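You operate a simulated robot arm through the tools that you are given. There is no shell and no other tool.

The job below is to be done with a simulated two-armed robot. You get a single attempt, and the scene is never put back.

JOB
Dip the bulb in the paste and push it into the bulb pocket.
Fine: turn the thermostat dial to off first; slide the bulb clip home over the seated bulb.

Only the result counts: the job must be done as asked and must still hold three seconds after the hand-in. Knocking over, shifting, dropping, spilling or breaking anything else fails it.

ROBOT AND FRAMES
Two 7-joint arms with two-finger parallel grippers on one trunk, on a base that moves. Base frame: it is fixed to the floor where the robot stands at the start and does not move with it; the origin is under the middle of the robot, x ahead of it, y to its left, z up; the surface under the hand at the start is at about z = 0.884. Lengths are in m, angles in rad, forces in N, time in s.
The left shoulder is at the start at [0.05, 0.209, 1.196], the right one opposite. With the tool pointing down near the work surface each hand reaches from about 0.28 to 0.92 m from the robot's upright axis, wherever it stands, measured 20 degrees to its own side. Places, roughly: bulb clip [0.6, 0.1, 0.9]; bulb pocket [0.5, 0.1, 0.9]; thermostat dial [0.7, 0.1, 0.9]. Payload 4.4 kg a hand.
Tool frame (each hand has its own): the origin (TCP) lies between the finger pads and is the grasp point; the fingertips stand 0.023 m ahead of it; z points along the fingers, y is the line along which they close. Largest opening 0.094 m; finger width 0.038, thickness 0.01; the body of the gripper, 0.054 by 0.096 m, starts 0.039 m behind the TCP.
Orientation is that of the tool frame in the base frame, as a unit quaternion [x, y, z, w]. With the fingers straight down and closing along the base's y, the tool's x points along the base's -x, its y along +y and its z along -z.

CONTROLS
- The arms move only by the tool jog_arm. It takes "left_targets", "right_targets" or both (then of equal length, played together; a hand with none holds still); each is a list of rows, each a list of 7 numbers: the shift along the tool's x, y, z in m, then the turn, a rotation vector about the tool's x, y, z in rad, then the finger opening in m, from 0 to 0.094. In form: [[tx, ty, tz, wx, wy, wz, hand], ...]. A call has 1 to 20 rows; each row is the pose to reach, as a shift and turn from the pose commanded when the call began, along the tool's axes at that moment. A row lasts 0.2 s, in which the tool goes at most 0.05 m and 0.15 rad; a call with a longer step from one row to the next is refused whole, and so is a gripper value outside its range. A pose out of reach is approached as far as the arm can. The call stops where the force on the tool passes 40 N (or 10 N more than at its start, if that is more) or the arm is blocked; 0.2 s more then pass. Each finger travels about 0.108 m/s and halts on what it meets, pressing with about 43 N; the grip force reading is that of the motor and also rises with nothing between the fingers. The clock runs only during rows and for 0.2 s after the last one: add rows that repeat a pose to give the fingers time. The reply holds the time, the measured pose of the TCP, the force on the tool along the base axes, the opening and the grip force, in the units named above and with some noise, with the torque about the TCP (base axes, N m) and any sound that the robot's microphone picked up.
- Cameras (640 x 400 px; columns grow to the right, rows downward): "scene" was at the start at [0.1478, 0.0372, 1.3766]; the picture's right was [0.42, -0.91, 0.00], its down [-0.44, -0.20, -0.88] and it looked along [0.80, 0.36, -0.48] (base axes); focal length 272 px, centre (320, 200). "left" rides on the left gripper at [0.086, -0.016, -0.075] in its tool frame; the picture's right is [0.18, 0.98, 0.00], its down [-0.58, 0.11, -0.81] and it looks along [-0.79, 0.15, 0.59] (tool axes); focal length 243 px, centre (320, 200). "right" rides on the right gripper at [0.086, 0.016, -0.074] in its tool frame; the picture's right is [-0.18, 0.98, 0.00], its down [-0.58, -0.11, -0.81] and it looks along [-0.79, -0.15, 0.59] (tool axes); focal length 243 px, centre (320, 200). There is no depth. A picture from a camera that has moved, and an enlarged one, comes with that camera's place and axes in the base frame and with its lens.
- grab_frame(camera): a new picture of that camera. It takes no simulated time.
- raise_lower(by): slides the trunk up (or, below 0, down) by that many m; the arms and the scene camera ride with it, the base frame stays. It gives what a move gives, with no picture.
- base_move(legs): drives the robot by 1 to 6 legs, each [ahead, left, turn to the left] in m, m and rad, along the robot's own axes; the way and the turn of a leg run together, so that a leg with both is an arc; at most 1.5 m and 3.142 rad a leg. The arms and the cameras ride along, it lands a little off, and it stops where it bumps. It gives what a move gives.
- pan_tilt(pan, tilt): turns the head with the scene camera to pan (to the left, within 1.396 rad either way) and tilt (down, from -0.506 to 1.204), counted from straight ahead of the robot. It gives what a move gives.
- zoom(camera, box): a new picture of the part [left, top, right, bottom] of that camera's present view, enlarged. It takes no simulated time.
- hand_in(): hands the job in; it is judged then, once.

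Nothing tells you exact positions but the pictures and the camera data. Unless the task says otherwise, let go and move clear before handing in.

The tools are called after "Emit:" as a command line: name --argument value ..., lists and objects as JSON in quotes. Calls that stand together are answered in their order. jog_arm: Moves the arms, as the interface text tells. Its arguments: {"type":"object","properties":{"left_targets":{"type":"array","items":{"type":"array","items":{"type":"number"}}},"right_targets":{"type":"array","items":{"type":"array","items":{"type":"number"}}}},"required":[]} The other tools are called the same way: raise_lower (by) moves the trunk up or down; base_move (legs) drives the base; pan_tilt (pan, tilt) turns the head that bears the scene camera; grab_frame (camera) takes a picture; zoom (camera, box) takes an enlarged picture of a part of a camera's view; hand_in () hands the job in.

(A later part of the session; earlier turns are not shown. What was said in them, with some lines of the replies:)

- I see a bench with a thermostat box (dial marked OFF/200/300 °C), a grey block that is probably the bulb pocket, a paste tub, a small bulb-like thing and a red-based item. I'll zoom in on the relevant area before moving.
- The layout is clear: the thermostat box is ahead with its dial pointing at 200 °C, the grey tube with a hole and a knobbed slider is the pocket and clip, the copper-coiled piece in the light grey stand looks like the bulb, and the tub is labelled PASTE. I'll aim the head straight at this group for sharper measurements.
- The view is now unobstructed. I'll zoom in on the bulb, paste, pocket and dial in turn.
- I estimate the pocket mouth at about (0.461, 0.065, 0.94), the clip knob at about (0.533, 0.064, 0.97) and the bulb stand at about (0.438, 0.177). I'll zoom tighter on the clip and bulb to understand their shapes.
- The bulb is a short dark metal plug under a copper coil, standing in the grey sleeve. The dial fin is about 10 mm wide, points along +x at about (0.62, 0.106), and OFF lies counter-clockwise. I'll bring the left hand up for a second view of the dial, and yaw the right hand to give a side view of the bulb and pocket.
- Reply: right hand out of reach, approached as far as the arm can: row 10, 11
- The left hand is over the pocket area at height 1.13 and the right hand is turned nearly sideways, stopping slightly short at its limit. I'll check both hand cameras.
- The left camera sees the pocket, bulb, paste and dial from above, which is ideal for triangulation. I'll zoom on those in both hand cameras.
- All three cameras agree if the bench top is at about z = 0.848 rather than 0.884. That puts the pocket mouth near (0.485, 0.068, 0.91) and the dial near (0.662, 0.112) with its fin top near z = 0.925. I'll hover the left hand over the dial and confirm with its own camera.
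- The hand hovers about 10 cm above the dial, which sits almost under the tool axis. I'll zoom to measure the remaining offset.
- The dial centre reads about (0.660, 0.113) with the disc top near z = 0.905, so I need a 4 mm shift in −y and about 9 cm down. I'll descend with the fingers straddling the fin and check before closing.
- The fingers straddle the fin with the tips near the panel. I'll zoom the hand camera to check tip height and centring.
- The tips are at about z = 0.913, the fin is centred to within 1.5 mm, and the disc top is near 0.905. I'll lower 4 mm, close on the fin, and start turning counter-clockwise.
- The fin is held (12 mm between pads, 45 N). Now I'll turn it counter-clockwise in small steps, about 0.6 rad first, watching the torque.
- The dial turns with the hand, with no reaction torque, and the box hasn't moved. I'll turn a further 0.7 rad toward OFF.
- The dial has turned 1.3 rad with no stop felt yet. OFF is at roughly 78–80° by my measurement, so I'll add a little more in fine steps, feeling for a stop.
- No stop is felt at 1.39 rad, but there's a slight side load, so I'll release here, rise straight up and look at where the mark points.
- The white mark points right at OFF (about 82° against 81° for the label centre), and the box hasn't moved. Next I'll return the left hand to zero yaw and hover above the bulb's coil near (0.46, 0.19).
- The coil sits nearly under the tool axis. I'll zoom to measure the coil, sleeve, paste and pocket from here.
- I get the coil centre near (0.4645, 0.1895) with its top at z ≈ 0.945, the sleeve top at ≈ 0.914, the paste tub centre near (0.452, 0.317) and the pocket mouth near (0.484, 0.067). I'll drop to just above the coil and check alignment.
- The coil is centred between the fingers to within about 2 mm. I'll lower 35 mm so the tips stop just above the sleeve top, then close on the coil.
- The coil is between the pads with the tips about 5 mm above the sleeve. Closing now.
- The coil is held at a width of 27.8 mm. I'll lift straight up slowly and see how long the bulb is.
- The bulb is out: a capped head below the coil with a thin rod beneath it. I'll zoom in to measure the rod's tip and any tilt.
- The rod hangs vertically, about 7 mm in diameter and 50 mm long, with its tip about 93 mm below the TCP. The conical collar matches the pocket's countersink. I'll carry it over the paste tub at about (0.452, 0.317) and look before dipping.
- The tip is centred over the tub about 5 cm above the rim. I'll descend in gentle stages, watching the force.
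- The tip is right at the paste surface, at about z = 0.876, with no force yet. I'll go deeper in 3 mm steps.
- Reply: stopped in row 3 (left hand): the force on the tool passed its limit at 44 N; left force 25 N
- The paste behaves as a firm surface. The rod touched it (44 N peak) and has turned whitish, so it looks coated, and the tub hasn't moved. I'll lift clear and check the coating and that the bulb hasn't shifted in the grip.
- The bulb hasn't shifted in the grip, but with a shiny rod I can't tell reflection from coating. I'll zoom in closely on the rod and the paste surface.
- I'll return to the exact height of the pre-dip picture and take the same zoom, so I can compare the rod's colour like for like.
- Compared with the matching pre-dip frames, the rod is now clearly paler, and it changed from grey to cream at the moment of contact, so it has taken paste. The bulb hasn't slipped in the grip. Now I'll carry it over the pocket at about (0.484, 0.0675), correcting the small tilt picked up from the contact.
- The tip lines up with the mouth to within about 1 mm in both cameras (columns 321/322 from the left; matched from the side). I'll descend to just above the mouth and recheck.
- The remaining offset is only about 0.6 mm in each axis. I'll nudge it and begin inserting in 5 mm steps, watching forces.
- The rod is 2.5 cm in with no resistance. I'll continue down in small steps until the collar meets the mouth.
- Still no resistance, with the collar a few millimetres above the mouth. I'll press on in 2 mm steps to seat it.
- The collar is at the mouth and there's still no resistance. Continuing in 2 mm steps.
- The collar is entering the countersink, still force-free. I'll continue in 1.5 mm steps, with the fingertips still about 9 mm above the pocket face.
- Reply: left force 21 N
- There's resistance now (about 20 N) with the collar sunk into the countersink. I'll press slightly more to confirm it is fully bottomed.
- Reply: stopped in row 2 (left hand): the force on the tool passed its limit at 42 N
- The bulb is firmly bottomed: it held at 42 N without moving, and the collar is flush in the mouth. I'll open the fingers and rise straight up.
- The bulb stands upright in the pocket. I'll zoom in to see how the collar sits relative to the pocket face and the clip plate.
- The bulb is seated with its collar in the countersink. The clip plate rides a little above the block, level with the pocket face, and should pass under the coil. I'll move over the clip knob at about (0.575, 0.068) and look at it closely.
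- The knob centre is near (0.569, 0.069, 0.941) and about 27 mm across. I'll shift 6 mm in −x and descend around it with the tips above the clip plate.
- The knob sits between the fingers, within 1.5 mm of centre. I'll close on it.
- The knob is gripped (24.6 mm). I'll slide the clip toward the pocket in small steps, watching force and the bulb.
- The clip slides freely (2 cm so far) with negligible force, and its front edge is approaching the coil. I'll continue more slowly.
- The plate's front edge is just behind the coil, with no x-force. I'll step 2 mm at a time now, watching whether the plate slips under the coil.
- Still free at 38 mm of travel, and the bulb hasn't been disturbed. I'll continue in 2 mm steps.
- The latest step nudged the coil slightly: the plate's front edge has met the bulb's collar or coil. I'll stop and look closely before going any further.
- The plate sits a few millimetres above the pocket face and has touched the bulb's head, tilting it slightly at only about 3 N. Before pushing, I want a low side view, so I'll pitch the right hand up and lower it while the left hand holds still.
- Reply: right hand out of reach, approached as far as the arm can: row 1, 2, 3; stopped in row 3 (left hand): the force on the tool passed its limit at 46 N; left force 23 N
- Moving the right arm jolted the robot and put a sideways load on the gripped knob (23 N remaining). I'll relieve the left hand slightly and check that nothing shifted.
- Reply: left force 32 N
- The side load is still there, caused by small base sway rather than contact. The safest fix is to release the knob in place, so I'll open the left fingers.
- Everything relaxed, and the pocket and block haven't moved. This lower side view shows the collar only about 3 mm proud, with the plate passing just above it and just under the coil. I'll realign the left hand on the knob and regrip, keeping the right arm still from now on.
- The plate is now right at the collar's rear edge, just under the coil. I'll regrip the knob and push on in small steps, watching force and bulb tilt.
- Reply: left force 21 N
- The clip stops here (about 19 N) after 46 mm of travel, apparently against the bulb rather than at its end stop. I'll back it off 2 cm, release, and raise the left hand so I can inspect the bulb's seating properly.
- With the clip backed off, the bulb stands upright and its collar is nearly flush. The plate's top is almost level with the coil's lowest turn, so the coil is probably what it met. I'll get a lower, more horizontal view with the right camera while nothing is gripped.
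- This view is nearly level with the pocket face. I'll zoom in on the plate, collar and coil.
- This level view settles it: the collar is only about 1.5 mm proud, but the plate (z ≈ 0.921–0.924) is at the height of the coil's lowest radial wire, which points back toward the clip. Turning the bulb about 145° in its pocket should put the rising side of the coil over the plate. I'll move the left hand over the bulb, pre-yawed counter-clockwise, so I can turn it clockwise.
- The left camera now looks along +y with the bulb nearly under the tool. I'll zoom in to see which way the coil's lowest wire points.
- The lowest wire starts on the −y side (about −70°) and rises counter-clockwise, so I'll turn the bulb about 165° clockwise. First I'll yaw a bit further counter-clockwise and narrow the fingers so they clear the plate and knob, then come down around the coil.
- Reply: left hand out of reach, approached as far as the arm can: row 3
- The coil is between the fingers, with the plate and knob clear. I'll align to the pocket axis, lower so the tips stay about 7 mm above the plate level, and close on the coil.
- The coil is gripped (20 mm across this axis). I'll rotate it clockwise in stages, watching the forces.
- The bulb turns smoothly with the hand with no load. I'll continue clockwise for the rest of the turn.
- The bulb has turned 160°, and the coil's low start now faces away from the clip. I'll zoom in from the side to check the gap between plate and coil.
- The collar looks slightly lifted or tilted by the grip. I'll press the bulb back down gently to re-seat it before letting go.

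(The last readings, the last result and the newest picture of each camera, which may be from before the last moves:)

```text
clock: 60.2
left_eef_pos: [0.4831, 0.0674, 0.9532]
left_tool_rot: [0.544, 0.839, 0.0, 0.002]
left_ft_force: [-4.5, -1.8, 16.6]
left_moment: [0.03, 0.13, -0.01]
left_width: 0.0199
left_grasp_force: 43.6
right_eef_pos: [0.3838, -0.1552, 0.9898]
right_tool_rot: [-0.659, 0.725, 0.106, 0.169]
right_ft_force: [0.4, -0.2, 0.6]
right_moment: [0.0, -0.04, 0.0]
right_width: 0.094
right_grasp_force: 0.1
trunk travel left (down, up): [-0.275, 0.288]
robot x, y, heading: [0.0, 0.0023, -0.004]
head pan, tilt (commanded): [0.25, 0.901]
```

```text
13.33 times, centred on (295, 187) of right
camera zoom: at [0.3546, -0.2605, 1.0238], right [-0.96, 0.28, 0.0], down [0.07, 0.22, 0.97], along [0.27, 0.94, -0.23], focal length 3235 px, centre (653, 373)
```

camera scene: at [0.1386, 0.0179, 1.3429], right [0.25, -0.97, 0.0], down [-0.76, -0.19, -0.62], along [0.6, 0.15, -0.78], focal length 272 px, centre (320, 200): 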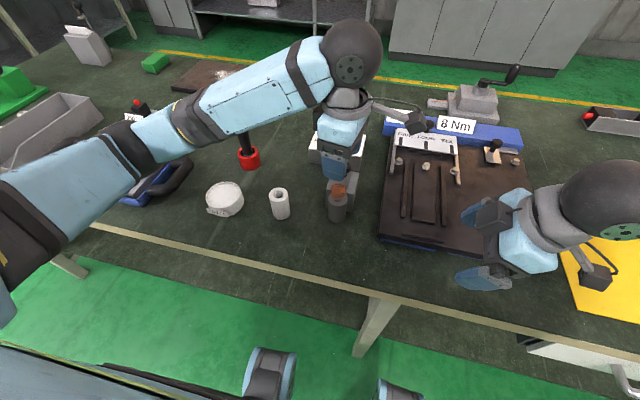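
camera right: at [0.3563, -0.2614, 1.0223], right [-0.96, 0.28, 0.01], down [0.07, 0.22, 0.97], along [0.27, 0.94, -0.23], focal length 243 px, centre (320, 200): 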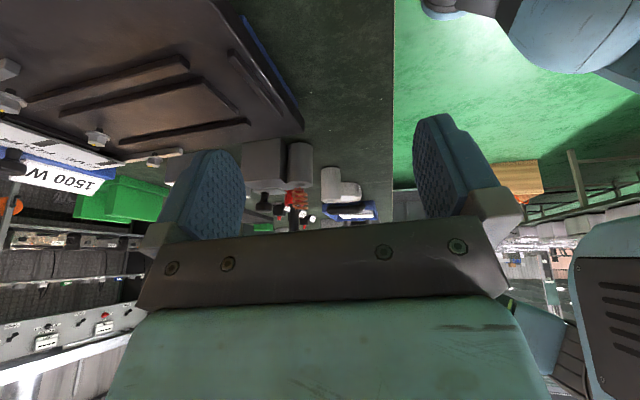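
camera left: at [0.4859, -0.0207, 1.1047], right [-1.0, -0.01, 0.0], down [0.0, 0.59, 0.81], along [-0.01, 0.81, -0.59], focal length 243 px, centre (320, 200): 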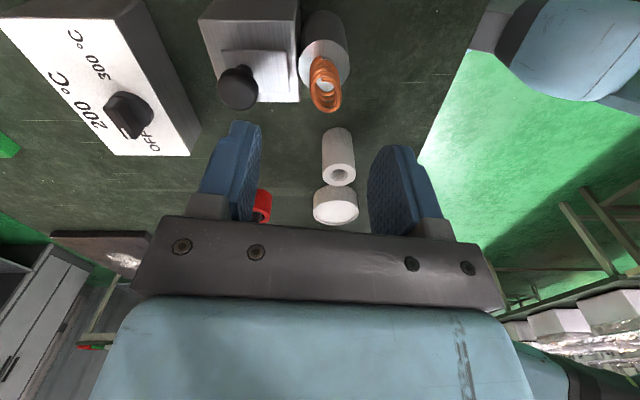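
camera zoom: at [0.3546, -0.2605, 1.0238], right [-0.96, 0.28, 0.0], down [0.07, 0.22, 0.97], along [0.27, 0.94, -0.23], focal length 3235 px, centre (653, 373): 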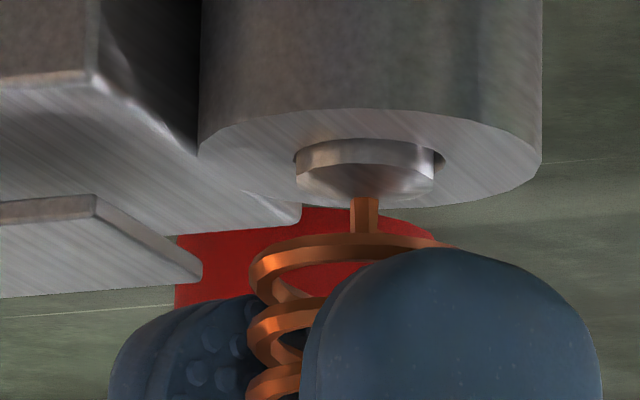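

It's re-seated firmly (17 N reaction). I'll open the fingers and rise clear of the coil.

Emit:
jog_arm --left_targets '[[0, 0, 0, 0, 0, 0, 0.03], [0, 0, 0, 0, 0, 0, 0.04], [0, 0, 0, 0, 0, 0, 0.045], [0, 0, -0.03, 0, 0, 0, 0.045], [0, 0, -0.06, 0, 0, 0, 0.045], [0, 0, -0.09, 0, 0, 0, 0.05]]'

Emit:
zoom --camera "right" --box '[275, 172, 315, 202]'

Emit:
zoom --camera "right" --box '[250, 165, 330, 225]'

Emit:
zoom --camera "scene" --box '[315, 150, 375, 220]'

```text
clock: 61.6
left_eef_pos: [0.4837, 0.067, 1.04]
left_tool_rot: [0.544, 0.839, 0.0, 0.0]
left_ft_force: [0.1, -0.1, -0.6]
left_moment: [0.01, 0.0, 0.0]
left_width: 0.0499
left_grasp_force: 0.0
right_eef_pos: [0.3854, -0.1549, 0.9879]
right_tool_rot: [-0.658, 0.726, 0.106, 0.168]
right_ft_force: [-0.7, 0.9, -0.4]
right_moment: [0.01, 0.0, 0.0]
right_width: 0.0938
right_grasp_force: 0.0
trunk travel left (down, up): [-0.275, 0.288]
robot x, y, heading: [0.0002, -0.0004, -0.001]
head pan, tilt (commanded): [0.25, 0.901]
```

```text
13.33 times, centred on (295, 187) of right
camera zoom: at [0.3556, -0.2605, 1.023], right [-0.96, 0.28, 0.0], down [0.07, 0.22, 0.97], along [0.27, 0.94, -0.23], focal length 3235 px, centre (653, 373)
```

zoom: 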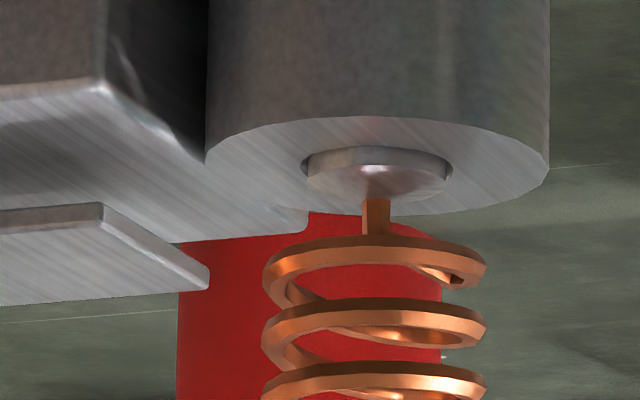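

```text
6.67 times, centred on (290, 195) of right
camera zoom: at [0.3556, -0.2605, 1.023], right [-0.96, 0.28, 0.0], down [0.07, 0.22, 0.97], along [0.27, 0.94, -0.23], focal length 1618 px, centre (520, 233)
```

zoom: 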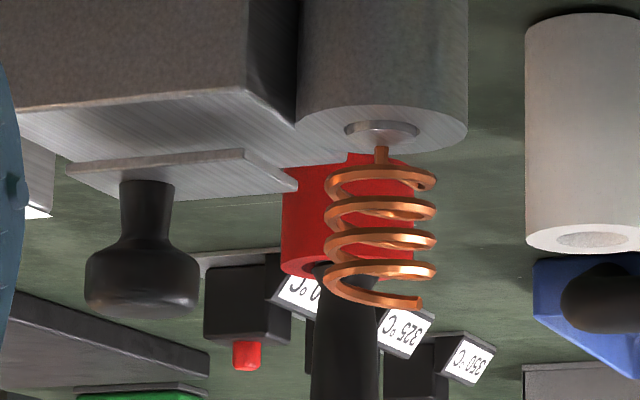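

```text
5.71 times, centred on (345, 185) of scene
camera zoom: at [0.1382, 0.0175, 1.3429], right [0.25, -0.97, 0.0], down [-0.76, -0.19, -0.62], along [0.6, 0.15, -0.78], focal length 1553 px, centre (177, 286)
```

zoom: 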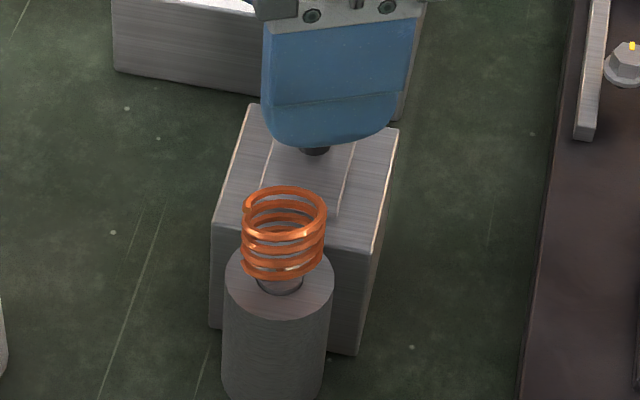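

Now the coil's underside near the clip sits above the plate level and the bulb is flush again. I'll bring the left hand back to zero yaw above the clip knob.

Emit:
jog_arm --left_targets '[[-0.0025, 0.0059, 0, 0, 0, -0.128, 0.06], [-0.005, 0.0118, 0, 0, 0, -0.256, 0.06], [-0.0075, 0.0177, 0, 0, 0, -0.384, 0.06], [-0.01, 0.0236, 0, 0, 0, -0.512, 0.06], [-0.0125, 0.0294, 0, 0, 0, -0.64, 0.06], [-0.015, 0.0353, 0, 0, 0, -0.769, 0.06], [-0.0175, 0.0412, 0, 0, 0, -0.897, 0.06], [-0.02, 0.0471, 0, 0, 0, -1.025, 0.06], [-0.0224, 0.053, 0, 0, 0, -1.153, 0.06]]'

Emit:
zoom --camera "left" --box '[260, 0, 380, 150]'

```text
clock: 63.6
left_eef_pos: [0.5416, 0.0693, 1.0411]
left_tool_rot: [-0.003, 1.0, -0.001, 0.0]
left_ft_force: [-0.7, -0.2, 0.0]
left_moment: [-0.02, 0.02, 0.03]
left_width: 0.0598
left_grasp_force: 0.0
right_eef_pos: [0.3868, -0.1549, 0.9874]
right_tool_rot: [-0.658, 0.726, 0.106, 0.168]
right_ft_force: [0.4, 0.5, -0.2]
right_moment: [-0.03, -0.01, 0.02]
right_width: 0.0939
right_grasp_force: 0.1
trunk travel left (down, up): [-0.275, 0.288]
robot x, y, heading: [0.0013, 0.0002, -0.0]
head pan, tilt (commanded): [0.25, 0.901]
```

```text
2.67 times, centred on (320, 75) of left
camera zoom: at [0.456, 0.0536, 1.1152], right [-0.19, 0.98, 0.0], down [0.58, 0.11, 0.81], along [0.79, 0.15, -0.59], focal length 647 px, centre (320, 533)
```

zoom: 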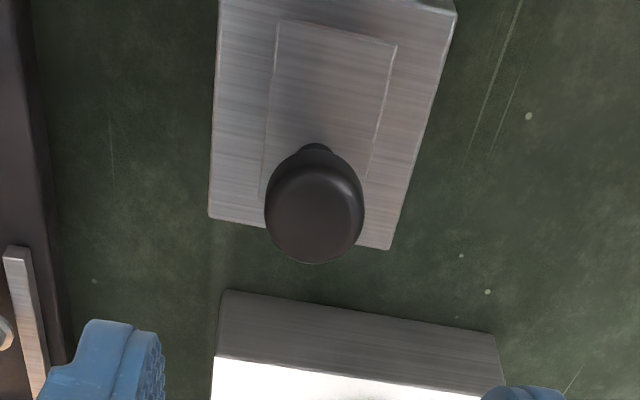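

The knob is nearly under the tool. I'll correct about 1.5 mm in each axis, descend and grip it.

Emit:
jog_arm --left_targets '[[-0.0005, -0.0005, 0.03, 0, 0, 0, 0.06], [-0.001, -0.001, 0.06, 0, 0, 0, 0.06], [-0.0012, -0.0014, 0.08, 0, 0, 0, 0.06], [-0.0012, -0.0014, 0.09, 0, 0, 0, 0.06], [-0.0012, -0.0014, 0.09, 0, 0, 0, 0.045], [-0.0012, -0.0014, 0.09, 0, 0, 0, 0.03], [-0.0012, -0.0014, 0.09, 0, 0, 0, 0.015], [-0.0012, -0.0014, 0.09, 0, 0, 0, 0.0], [-0.0012, -0.0014, 0.09, 0, 0, 0, 0.0]]'

Emit:
zoom --camera "right" --box '[250, 165, 330, 225]'

```text
clock: 65.6
left_eef_pos: [0.5421, 0.0671, 0.9506]
left_tool_rot: [-0.002, 1.0, -0.001, 0.0]
left_ft_force: [0.4, -1.5, -1.5]
left_moment: [0.0, -0.04, 0.01]
left_width: 0.0247
left_grasp_force: 45.0
right_eef_pos: [0.3864, -0.1555, 0.9889]
right_tool_rot: [-0.658, 0.726, 0.106, 0.168]
right_ft_force: [-0.1, 0.3, 0.1]
right_moment: [-0.02, 0.0, 0.01]
right_width: 0.094
right_grasp_force: 0.1
trunk travel left (down, up): [-0.275, 0.288]
robot x, y, heading: [-0.0011, -0.0024, 0.0]
head pan, tilt (commanded): [0.25, 0.901]
```

```text
6.67 times, centred on (290, 195) of right
camera zoom: at [0.3561, -0.2604, 1.0229], right [-0.96, 0.28, 0.01], down [0.07, 0.22, 0.97], along [0.27, 0.94, -0.23], focal length 1618 px, centre (520, 233)
```

zoom: 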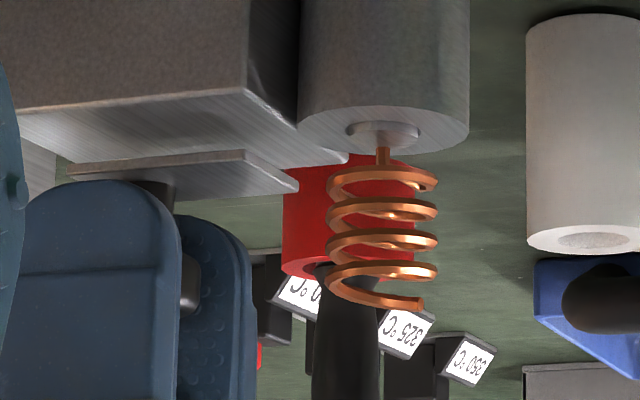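

Gripped, and the bulb is upright. I'll slide the clip toward the pocket again while watching from the side, first up to just before the coil.

Emit:
jog_arm --left_targets '[[0.004, 0, 0, 0, 0, 0, 0.0], [0.008, 0, 0, 0, 0, 0, 0.0], [0.012, 0, 0, 0, 0, 0, 0.0], [0.015, 0, 0, 0, 0, 0, 0.0]]'

Emit:
zoom --camera "right" --box '[275, 172, 315, 202]'

```text
clock: 66.6
left_eef_pos: [0.5287, 0.0672, 0.9506]
left_tool_rot: [-0.002, 1.0, 0.0, 0.0]
left_ft_force: [1.1, 1.1, -1.9]
left_moment: [-0.03, -0.83, 0.03]
left_width: 0.0246
left_grasp_force: 45.0
right_eef_pos: [0.3859, -0.1549, 0.9881]
right_tool_rot: [-0.659, 0.726, 0.106, 0.169]
right_ft_force: [0.0, -0.5, 0.2]
right_moment: [-0.01, -0.02, 0.0]
right_width: 0.0939
right_grasp_force: 0.2
trunk travel left (down, up): [-0.275, 0.288]
robot x, y, heading: [0.0015, -0.0005, 0.005]
head pan, tilt (commanded): [0.25, 0.901]
```

```text
13.33 times, centred on (295, 187) of right
camera zoom: at [0.356, -0.2602, 1.0229], right [-0.96, 0.28, 0.01], down [0.07, 0.22, 0.97], along [0.27, 0.94, -0.23], focal length 3235 px, centre (653, 373)
```

zoom: 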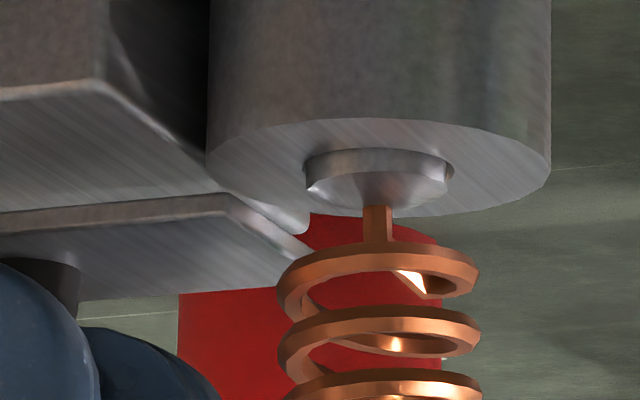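

The plate's leading edge now slips below the coil's rear side without touching. Continuing in 2 mm steps.

Emit:
jog_arm --left_targets '[[0.002, 0, 0, 0, 0, 0, 0.0], [0.004, 0, 0, 0, 0, 0, 0.0], [0.006, 0, 0, 0, 0, 0, 0.0]]'

Emit:
zoom --camera "right" --box '[275, 172, 315, 202]'

```text
clock: 67.4
left_eef_pos: [0.5218, 0.0691, 0.9514]
left_tool_rot: [-0.002, 1.0, -0.001, 0.0]
left_ft_force: [4.9, 1.4, -3.3]
left_moment: [0.01, 0.27, -0.05]
left_width: 0.0245
left_grasp_force: 44.9
right_eef_pos: [0.3857, -0.1554, 0.9885]
right_tool_rot: [-0.659, 0.725, 0.107, 0.168]
right_ft_force: [0.2, -0.1, 0.6]
right_moment: [-0.01, -0.01, 0.01]
right_width: 0.0938
right_grasp_force: 0.1
trunk travel left (down, up): [-0.275, 0.288]
robot x, y, heading: [0.0032, 0.0021, 0.005]
head pan, tilt (commanded): [0.25, 0.901]
```

```text
13.33 times, centred on (295, 187) of right
camera zoom: at [0.3566, -0.2601, 1.0228], right [-0.96, 0.28, 0.01], down [0.07, 0.22, 0.97], along [0.27, 0.94, -0.23], focal length 3235 px, centre (653, 373)
```

zoom: 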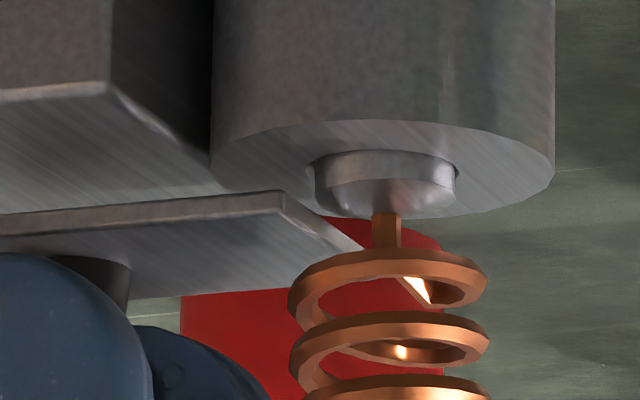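

The plate's edge is now over the collar's rear edge, with visible clearance to both collar and coil, yet a small force is appearing at the same travel as before. I'll press slightly more to see whether this is the clip's own end stop.

Emit:
jog_arm --left_targets '[[0.0015, 0, 0, 0, 0, 0, 0.0], [0.003, 0, 0, 0, 0, 0, 0.0], [0.003, 0, 0, 0, 0, 0, 0.0]]'

Emit:
zoom --camera "right" --box '[275, 172, 315, 202]'

Emit:
zoom --camera "left" --box '[250, 20, 390, 220]'

Emit:
zoom --camera "scene" --box '[315, 150, 375, 220]'

```text
clock: 68.2
left_eef_pos: [0.5211, 0.0664, 0.9504]
left_tool_rot: [-0.002, 1.0, -0.001, -0.001]
left_ft_force: [25.3, -3.8, 6.3]
left_moment: [0.03, 0.03, 0.1]
left_width: 0.0245
left_grasp_force: 45.2
right_eef_pos: [0.3876, -0.1563, 0.9883]
right_tool_rot: [-0.659, 0.725, 0.108, 0.167]
right_ft_force: [0.3, 0.1, -0.6]
right_moment: [-0.03, 0.0, 0.04]
right_width: 0.0937
right_grasp_force: 0.1
trunk travel left (down, up): [-0.275, 0.288]
robot x, y, heading: [0.0005, -0.0047, -0.002]
head pan, tilt (commanded): [0.25, 0.901]
```

```text
13.33 times, centred on (295, 187) of right
camera zoom: at [0.3577, -0.2607, 1.0222], right [-0.96, 0.28, 0.01], down [0.07, 0.22, 0.97], along [0.27, 0.94, -0.23], focal length 3235 px, centre (653, 373)
```

zoom: 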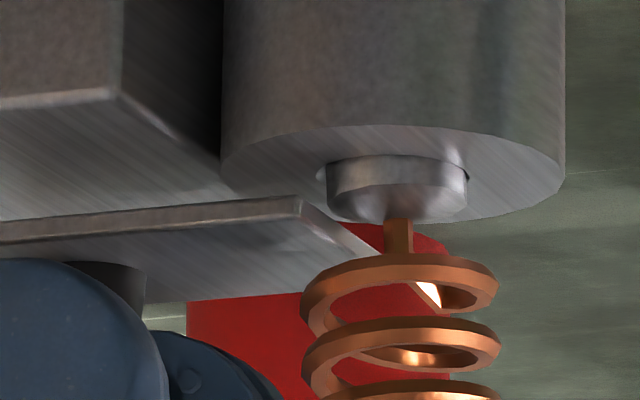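

```text
2.00 times, centred on (320, 120) of left
camera zoom: at [0.4349, 0.0517, 1.0251], right [-0.19, 0.98, 0.0], down [0.58, 0.11, 0.81], along [0.79, 0.15, -0.59], focal length 485 px, centre (320, 360)
```

zoom: 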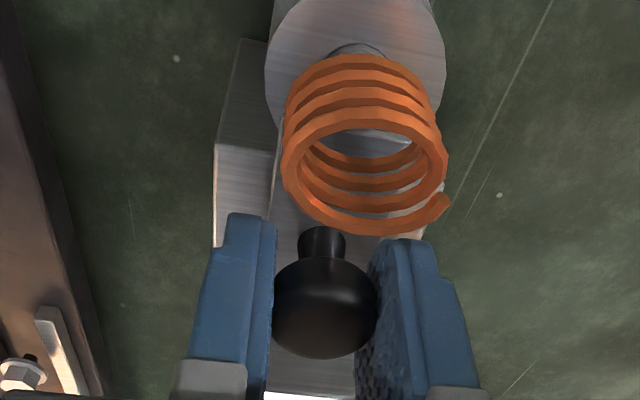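

```text
5.71 times, centred on (345, 185) of scene
camera zoom: at [0.1412, 0.0173, 1.3427], right [0.25, -0.97, 0.0], down [-0.76, -0.19, -0.62], along [0.6, 0.15, -0.79], focal length 1553 px, centre (177, 286)
```

zoom: 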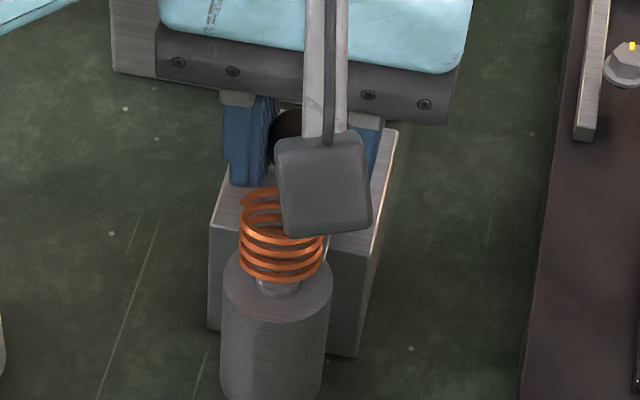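

The clip is pressing on the bulb itself, since the collar shifts with it. I'll zoom in tightly to see exactly what touches.

Emit:
zoom --camera "right" --box '[290, 178, 310, 193]'

Emit:
zoom --camera "right" --box '[285, 180, 315, 205]'

```text
16.00 times, centred on (300, 186) of right
camera zoom: at [0.3577, -0.2607, 1.0222], right [-0.96, 0.28, 0.01], down [0.07, 0.22, 0.97], along [0.27, 0.94, -0.23], focal length 3882 px, centre (640, 432)
```

zoom: 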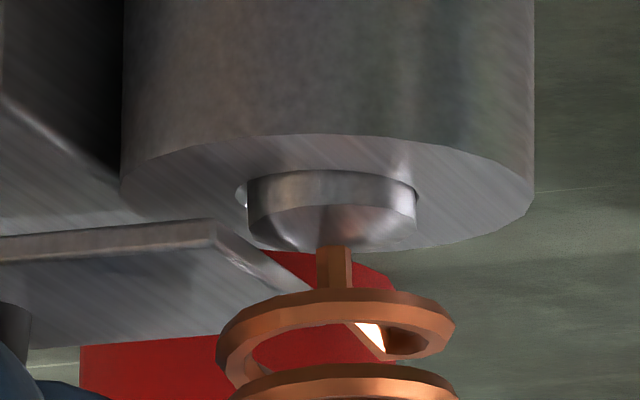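

```text
16.00 times, centred on (300, 192) of right
camera zoom: at [0.3577, -0.2607, 1.0222], right [-0.96, 0.28, 0.01], down [0.07, 0.22, 0.97], along [0.27, 0.94, -0.23], focal length 3882 px, centre (640, 320)
```

zoom: 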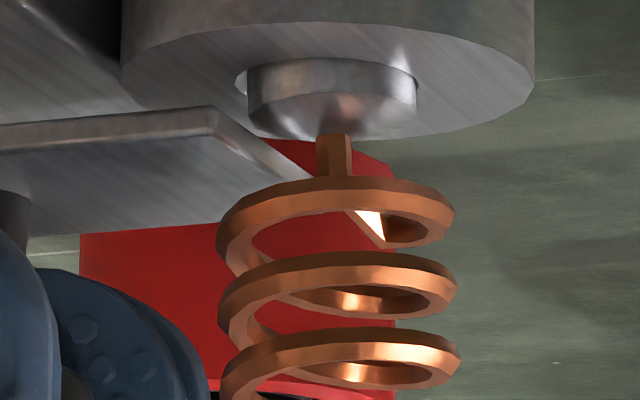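

By this view the plate already overlaps the collar's edge by about 2 mm and clears collar, stub and coil by about 3 mm each. So this may be the clip's own end stop with only a light brush on the bulb. I'll ease off in small steps and compare the plate and bulb positions.

Emit:
jog_arm --left_targets '[[-0.003, 0, 0, 0, 0, 0, 0.0], [-0.003, 0, 0, 0, 0, 0, 0.0]]'

Emit:
zoom --camera "right" --box '[285, 177, 315, 199]'

Emit:
jog_arm --left_targets '[[-0.002, 0, 0, 0, 0, 0, 0.0], [-0.002, 0, 0, 0, 0, 0, 0.0]]'

Emit:
zoom --camera "right" --box '[285, 177, 315, 199]'

Emit:
jog_arm --left_targets '[[-0.002, 0, 0, 0, 0, 0, 0.0], [-0.002, 0, 0, 0, 0, 0, 0.0]]'

Emit:
zoom --camera "right" --box '[285, 177, 315, 199]'

```text
clock: 68.8
left_eef_pos: [0.5217, 0.0674, 0.9508]
left_tool_rot: [-0.001, 1.0, 0.0, -0.002]
left_ft_force: [6.0, -3.6, 0.2]
left_moment: [-0.01, -0.25, -0.01]
left_width: 0.0244
left_grasp_force: 45.0
right_eef_pos: [0.387, -0.1551, 0.9876]
right_tool_rot: [-0.659, 0.725, 0.107, 0.168]
right_ft_force: [0.2, -0.1, -0.9]
right_moment: [-0.01, 0.02, -0.04]
right_width: 0.094
right_grasp_force: 0.0
trunk travel left (down, up): [-0.275, 0.288]
robot x, y, heading: [-0.0002, -0.0024, 0.003]
head pan, tilt (commanded): [0.25, 0.901]
```

```text
16.00 times, centred on (300, 188) of right
camera zoom: at [0.3562, -0.2606, 1.0227], right [-0.96, 0.28, 0.01], down [0.07, 0.22, 0.97], along [0.27, 0.94, -0.23], focal length 3882 px, centre (640, 392)
```

zoom: 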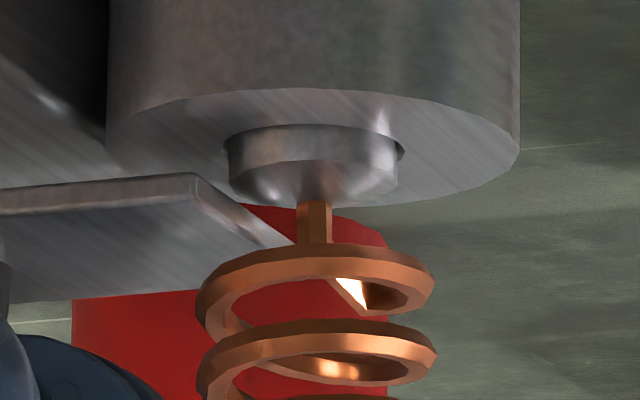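

```text
clock: 69.4
left_eef_pos: [0.5242, 0.0683, 0.9499]
left_tool_rot: [-0.001, 1.0, 0.0, 0.0]
left_ft_force: [-0.1, -4.2, -6.0]
left_moment: [-0.03, 0.45, -0.05]
left_width: 0.0246
left_grasp_force: 44.9
right_eef_pos: [0.387, -0.155, 0.9879]
right_tool_rot: [-0.659, 0.725, 0.107, 0.168]
right_ft_force: [0.0, 0.2, -0.8]
right_moment: [0.01, 0.01, 0.01]
right_width: 0.0942
right_grasp_force: 0.1
trunk travel left (down, up): [-0.275, 0.288]
robot x, y, heading: [-0.0016, -0.0018, 0.001]
head pan, tilt (commanded): [0.25, 0.901]
```

```text
16.00 times, centred on (300, 188) of right
camera zoom: at [0.3562, -0.2605, 1.0227], right [-0.96, 0.28, 0.01], down [0.07, 0.22, 0.97], along [0.27, 0.94, -0.23], focal length 3882 px, centre (640, 392)
```

zoom: 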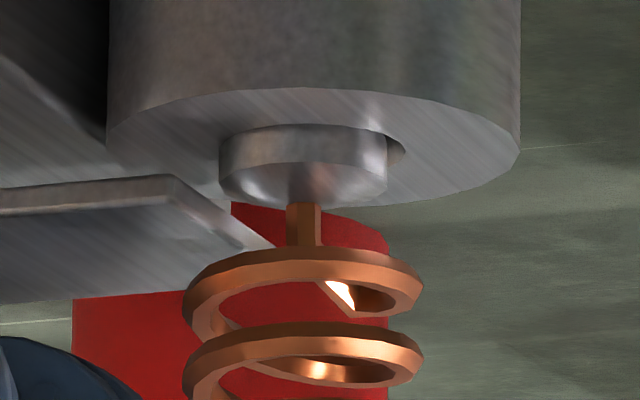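

```text
clock: 70.0
left_eef_pos: [0.5259, 0.0677, 0.9505]
left_tool_rot: [-0.001, 1.0, -0.001, -0.001]
left_ft_force: [-0.5, -5.0, -8.4]
left_moment: [0.05, 0.41, -0.06]
left_width: 0.0244
left_grasp_force: 44.5
right_eef_pos: [0.3859, -0.1555, 0.9891]
right_tool_rot: [-0.659, 0.725, 0.107, 0.168]
right_ft_force: [0.0, 0.0, -0.3]
right_moment: [0.0, -0.01, -0.02]
right_width: 0.0937
right_grasp_force: 0.1
trunk travel left (down, up): [-0.275, 0.288]
robot x, y, heading: [-0.0001, -0.0017, -0.004]
head pan, tilt (commanded): [0.25, 0.901]
```

```text
16.00 times, centred on (300, 188) of right
camera zoom: at [0.3565, -0.2605, 1.0226], right [-0.96, 0.28, 0.01], down [0.07, 0.22, 0.97], along [0.27, 0.94, -0.23], focal length 3882 px, centre (640, 392)
```

zoom: 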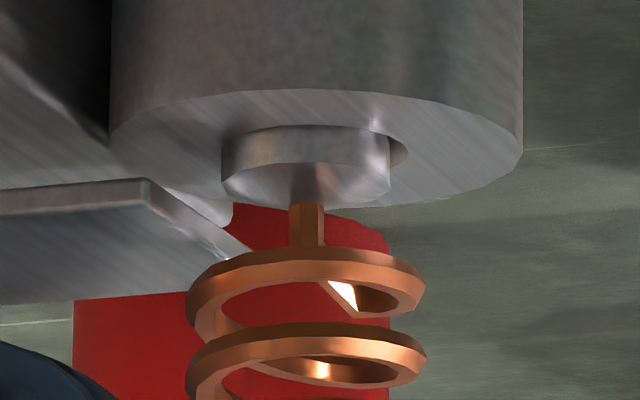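

As I back off, the bulb only follows by light friction and its collar stays centred even with 6 N on the clip. So the bulb wasn't carrying that load: the hard stop at about 45 mm is the clip's own end of travel. I'll slide it back to that stop and hold a moderate push to be sure it's home.

Emit:
jog_arm --left_targets '[[0.002, 0, 0, 0, 0, 0, 0.0], [0.004, 0, 0, 0, 0, 0, 0.0], [0.006, 0, 0, 0, 0, 0, 0.0], [0.007, 0, 0, 0, 0, 0, 0.0], [0.007, 0, 0, 0, 0, 0, 0.0]]'

Emit:
zoom --camera "right" --box '[285, 177, 315, 199]'

Emit:
zoom --camera "right" --box '[250, 165, 330, 225]'

```text
clock: 71.2
left_eef_pos: [0.5211, 0.0677, 0.9521]
left_tool_rot: [-0.003, 1.0, -0.001, 0.0]
left_ft_force: [18.1, -6.9, -5.1]
left_moment: [0.02, -0.46, 0.06]
left_width: 0.0247
left_grasp_force: 44.7
right_eef_pos: [0.3873, -0.1553, 0.9885]
right_tool_rot: [-0.659, 0.725, 0.108, 0.168]
right_ft_force: [0.3, -0.6, -0.2]
right_moment: [-0.01, 0.01, 0.0]
right_width: 0.0938
right_grasp_force: 0.2
trunk travel left (down, up): [-0.275, 0.288]
robot x, y, heading: [0.0012, -0.003, -0.001]
head pan, tilt (commanded): [0.25, 0.901]
```

```text
16.00 times, centred on (300, 188) of right
camera zoom: at [0.3578, -0.2609, 1.022], right [-0.96, 0.28, 0.01], down [0.07, 0.22, 0.97], along [0.27, 0.94, -0.23], focal length 3882 px, centre (640, 392)
```

zoom: 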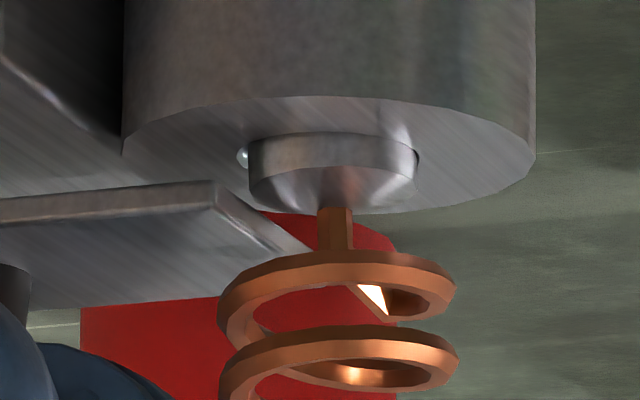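

```text
6.67 times, centred on (290, 195) of right
camera zoom: at [0.3578, -0.2609, 1.022], right [-0.96, 0.28, 0.01], down [0.07, 0.22, 0.97], along [0.27, 0.94, -0.23], focal length 1618 px, centre (520, 233)
```

zoom: 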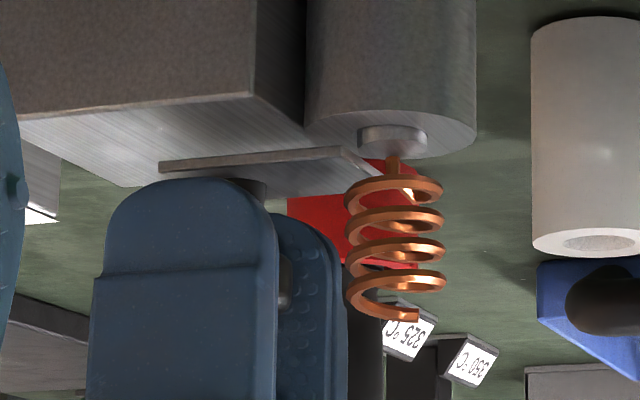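

The clip is at its stop again with the plate over the collar's edge. I'll release the knob, rise clear and check that the clip and bulb stay put.

Emit:
jog_arm --left_targets '[[0, 0, 0, 0, 0, 0, 0.035], [0, 0, 0, 0, 0, 0, 0.05], [0, 0, 0, 0, 0, 0, 0.06], [0, 0, -0.01, 0, 0, 0, 0.06], [0, 0, -0.05, 0, 0, 0, 0.06], [0, 0, -0.09, 0, 0, 0, 0.06]]'

Emit:
zoom --camera "right" --box '[285, 177, 315, 199]'

Emit:
zoom --camera "right" --box '[250, 165, 330, 225]'

Emit:
zoom --camera "scene" --box '[315, 150, 375, 220]'

Emit:
zoom --camera "left" --box '[260, 0, 380, 150]'

```text
clock: 72.6
left_eef_pos: [0.5177, 0.068, 1.0431]
left_tool_rot: [-0.001, 1.0, 0.0, 0.001]
left_ft_force: [-0.1, -1.1, 0.4]
left_moment: [0.0, -0.02, 0.0]
left_width: 0.0601
left_grasp_force: 0.0
right_eef_pos: [0.3862, -0.156, 0.9887]
right_tool_rot: [-0.658, 0.726, 0.106, 0.169]
right_ft_force: [0.8, 0.2, 0.1]
right_moment: [0.0, -0.01, 0.03]
right_width: 0.0939
right_grasp_force: 0.1
trunk travel left (down, up): [-0.275, 0.288]
robot x, y, heading: [0.0019, 0.0015, 0.006]
head pan, tilt (commanded): [0.25, 0.901]
```

```text
16.00 times, centred on (300, 188) of right
camera zoom: at [0.3557, -0.2606, 1.023], right [-0.96, 0.28, 0.0], down [0.07, 0.22, 0.97], along [0.27, 0.94, -0.23], focal length 3882 px, centre (640, 392)
```

zoom: 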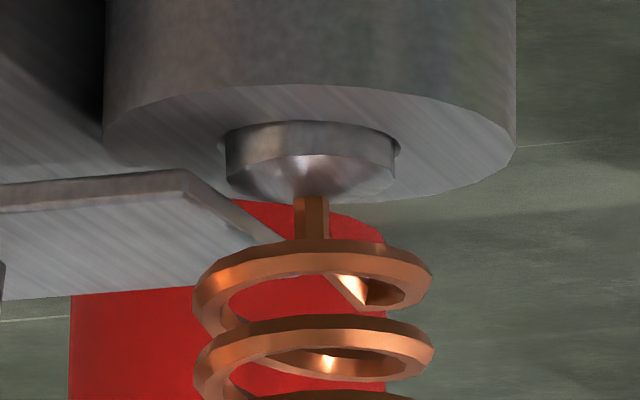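

```text
6.67 times, centred on (290, 195) of right
camera zoom: at [0.3557, -0.2606, 1.023], right [-0.96, 0.28, 0.0], down [0.07, 0.22, 0.97], along [0.27, 0.94, -0.23], focal length 1618 px, centre (520, 233)
```

zoom: 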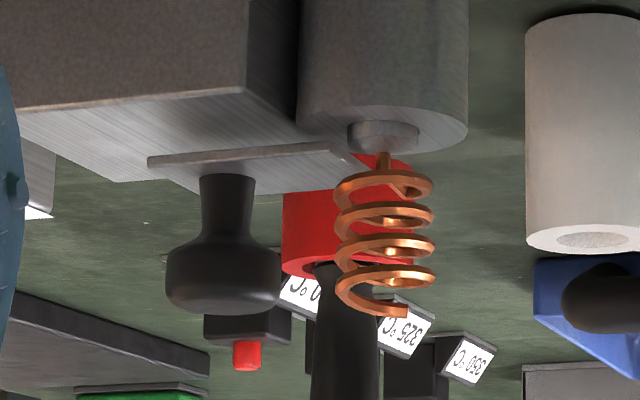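

```text
5.71 times, centred on (345, 185) of scene
camera zoom: at [0.1383, 0.0174, 1.3428], right [0.25, -0.97, 0.0], down [-0.76, -0.19, -0.62], along [0.6, 0.15, -0.78], focal length 1553 px, centre (177, 286)
```

zoom: 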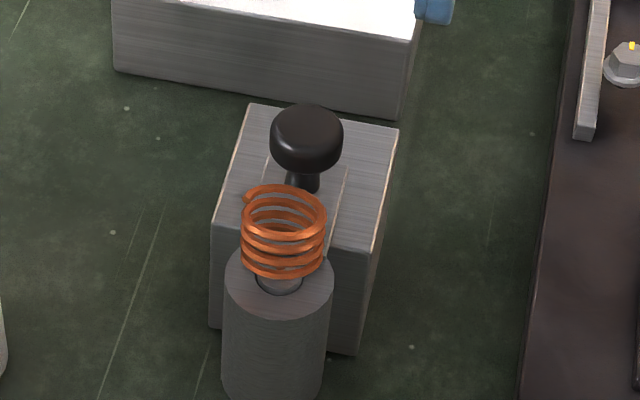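

```text
2.67 times, centred on (320, 75) of left
camera zoom: at [0.4323, 0.0511, 1.1162], right [-0.19, 0.98, 0.0], down [0.58, 0.11, 0.81], along [0.79, 0.15, -0.59], focal length 647 px, centre (320, 533)
```

zoom: 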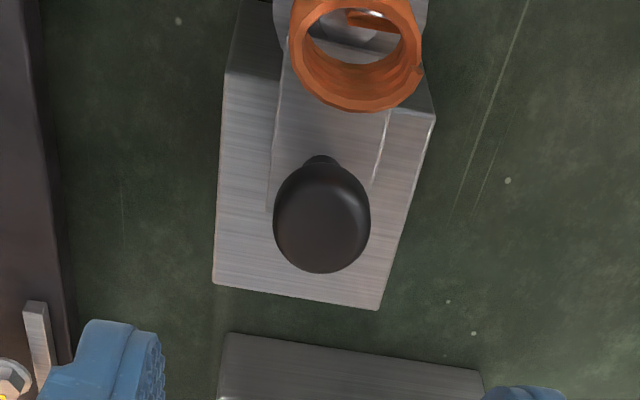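

The clip stays at its stop after release: the stop point repeated to within about 0.1 mm in both runs, whichever way the bulb was turned. The bulb stands seated in the pocket with the plate over its collar. I'll now raise both hands clear.

Emit:
jog_arm --left_targets '[[0, 0, -0.03, 0, 0, 0, 0.06], [0, 0, -0.06, 0, 0, 0, 0.06], [0, 0, -0.1, 0, 0, 0, 0.06], [0, 0.04, -0.12, 0, 0, 0, 0.06], [0, 0.08, -0.14, 0, 0, 0, 0.06], [0, 0.12, -0.15, 0, 0, 0, 0.06]]' --right_targets '[[-0.0077, -0.0014, -0.0184, 0, 0, 0, 0.094], [-0.0154, -0.0027, -0.0368, 0, 0, 0, 0.094], [-0.0231, -0.0041, -0.0552, 0, 0, 0, 0.094], [-0.0308, -0.0055, -0.0736, 0, 0, 0, 0.094], [-0.0385, -0.0068, -0.092, 0, 0, 0, 0.094], [-0.0462, -0.0082, -0.1104, 0, 0, 0, 0.094]]'

Emit:
zoom --camera "scene" --box '[190, 110, 390, 235]'

Emit:
zoom --camera "scene" --box '[315, 150, 375, 220]'

Emit:
zoom --camera "scene" --box '[300, 120, 380, 170]'

Emit:
grab_frame --camera "scene"

```text
clock: 74.0
left_eef_pos: [0.518, 0.194, 1.1896]
left_tool_rot: [-0.003, 1.0, -0.003, 0.0]
left_ft_force: [-1.1, 0.8, -0.2]
left_moment: [-0.06, -0.01, -0.02]
left_width: 0.0599
left_grasp_force: 0.0
right_eef_pos: [0.3731, -0.1474, 1.0293]
right_tool_rot: [-0.655, 0.729, 0.106, 0.169]
right_ft_force: [0.3, 0.8, 0.4]
right_moment: [-0.04, 0.0, -0.03]
right_width: 0.094
right_grasp_force: 0.1
right hand out of reach, approached as far as the arm can: row 2, 3, 4, 5, 6
trunk travel left (down, up): [-0.275, 0.288]
robot x, y, heading: [-0.0045, 0.0, -0.001]
head pan, tilt (commanded): [0.25, 0.901]
```

```text
3.20 times, centred on (290, 172) of scene
camera zoom: at [0.1374, 0.0231, 1.343], right [0.25, -0.97, 0.0], down [-0.76, -0.2, -0.62], along [0.6, 0.15, -0.78], focal length 870 px, centre (416, 288)
```

zoom: 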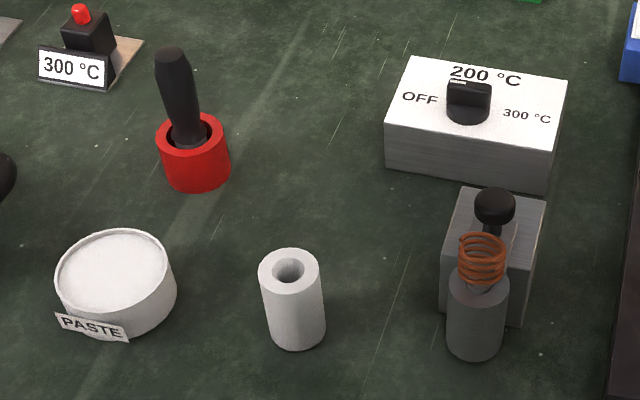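

```text
5.71 times, centred on (345, 185) of scene
camera zoom: at [0.1374, 0.0231, 1.343], right [0.25, -0.97, 0.0], down [-0.76, -0.2, -0.62], along [0.6, 0.15, -0.78], focal length 1553 px, centre (177, 286)
```

zoom: 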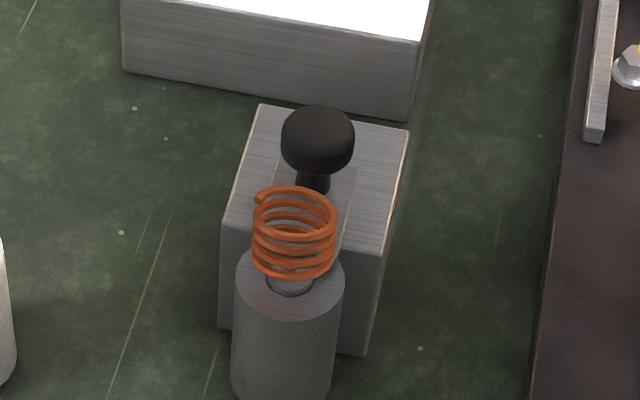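

```text
8.00 times, centred on (340, 145) of scene
camera zoom: at [0.1374, 0.0231, 1.343], right [0.25, -0.97, 0.0], down [-0.76, -0.2, -0.62], along [0.6, 0.15, -0.78], focal length 2175 px, centre (160, 640)
```

zoom: 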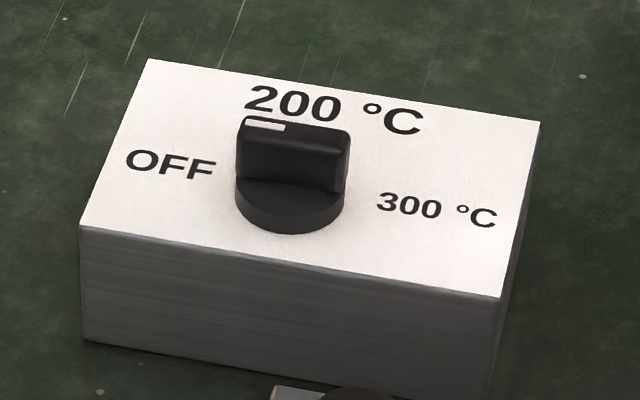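

```text
taken
camera scene: at [0.1374, 0.0231, 1.343], right [0.25, -0.97, 0.0], down [-0.76, -0.2, -0.62], along [0.6, 0.15, -0.78], focal length 272 px, centre (320, 200)
```

scene: 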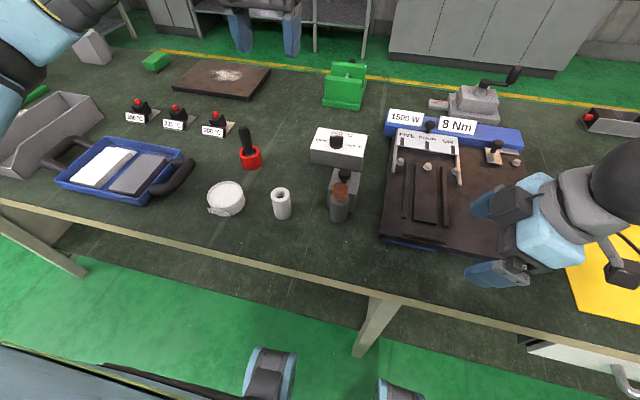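

The dial points at OFF, and the tub, stand, box and pocket are all where they were. The bulb stands seated in the pocket, the clip is at its stop over the bulb's collar, and both hands are clear. Handing in.

Emit:
hand_in

```text
The job is handed in.
```

I handed the job in with all four steps done, but I can't confirm two of them for certain: that the clip is fully home, and that the paste took. I don't have the verdict.

- **Dial:** It was turned to OFF first. The mark sits at about 82°, and the centre of the OFF label is at about 81°.
- **Dip:** The paste acts as a solid surface, so the bulb's rod could only be pressed against it (44 N peak), not sunk in. The rod turned from grey to cream at contact and stayed paler afterwards, so I took it as coated. The tub didn't move.
- **Bulb:** It was pushed into the pocket until it stopped, and it didn't move further at 42 N. I later turned it about 160° in place, because the low end of its coil was catching the clip.
- **Clip:** It was slid about 45 mm to a hard stop, and its plate covers the edge of the bulb's collar by about 2 mm.
    - **End stop:** I judged this to be the clip's own end stop. It stopped at about the same point on every push, even with the bulb turned. I didn't take the bulb out to check the clip's full travel.
    - **Bulb height:** With the clip home, the bulb sits about 1–1.5 mm higher than when it stood free.

While I moved the right arm, the robot swayed and briefly put up to 46 N sideways on the clip knob, so I let go of it. The pocket and block didn't shift, and nothing else was knocked or moved. Both hands were empty and clear when I handed in.
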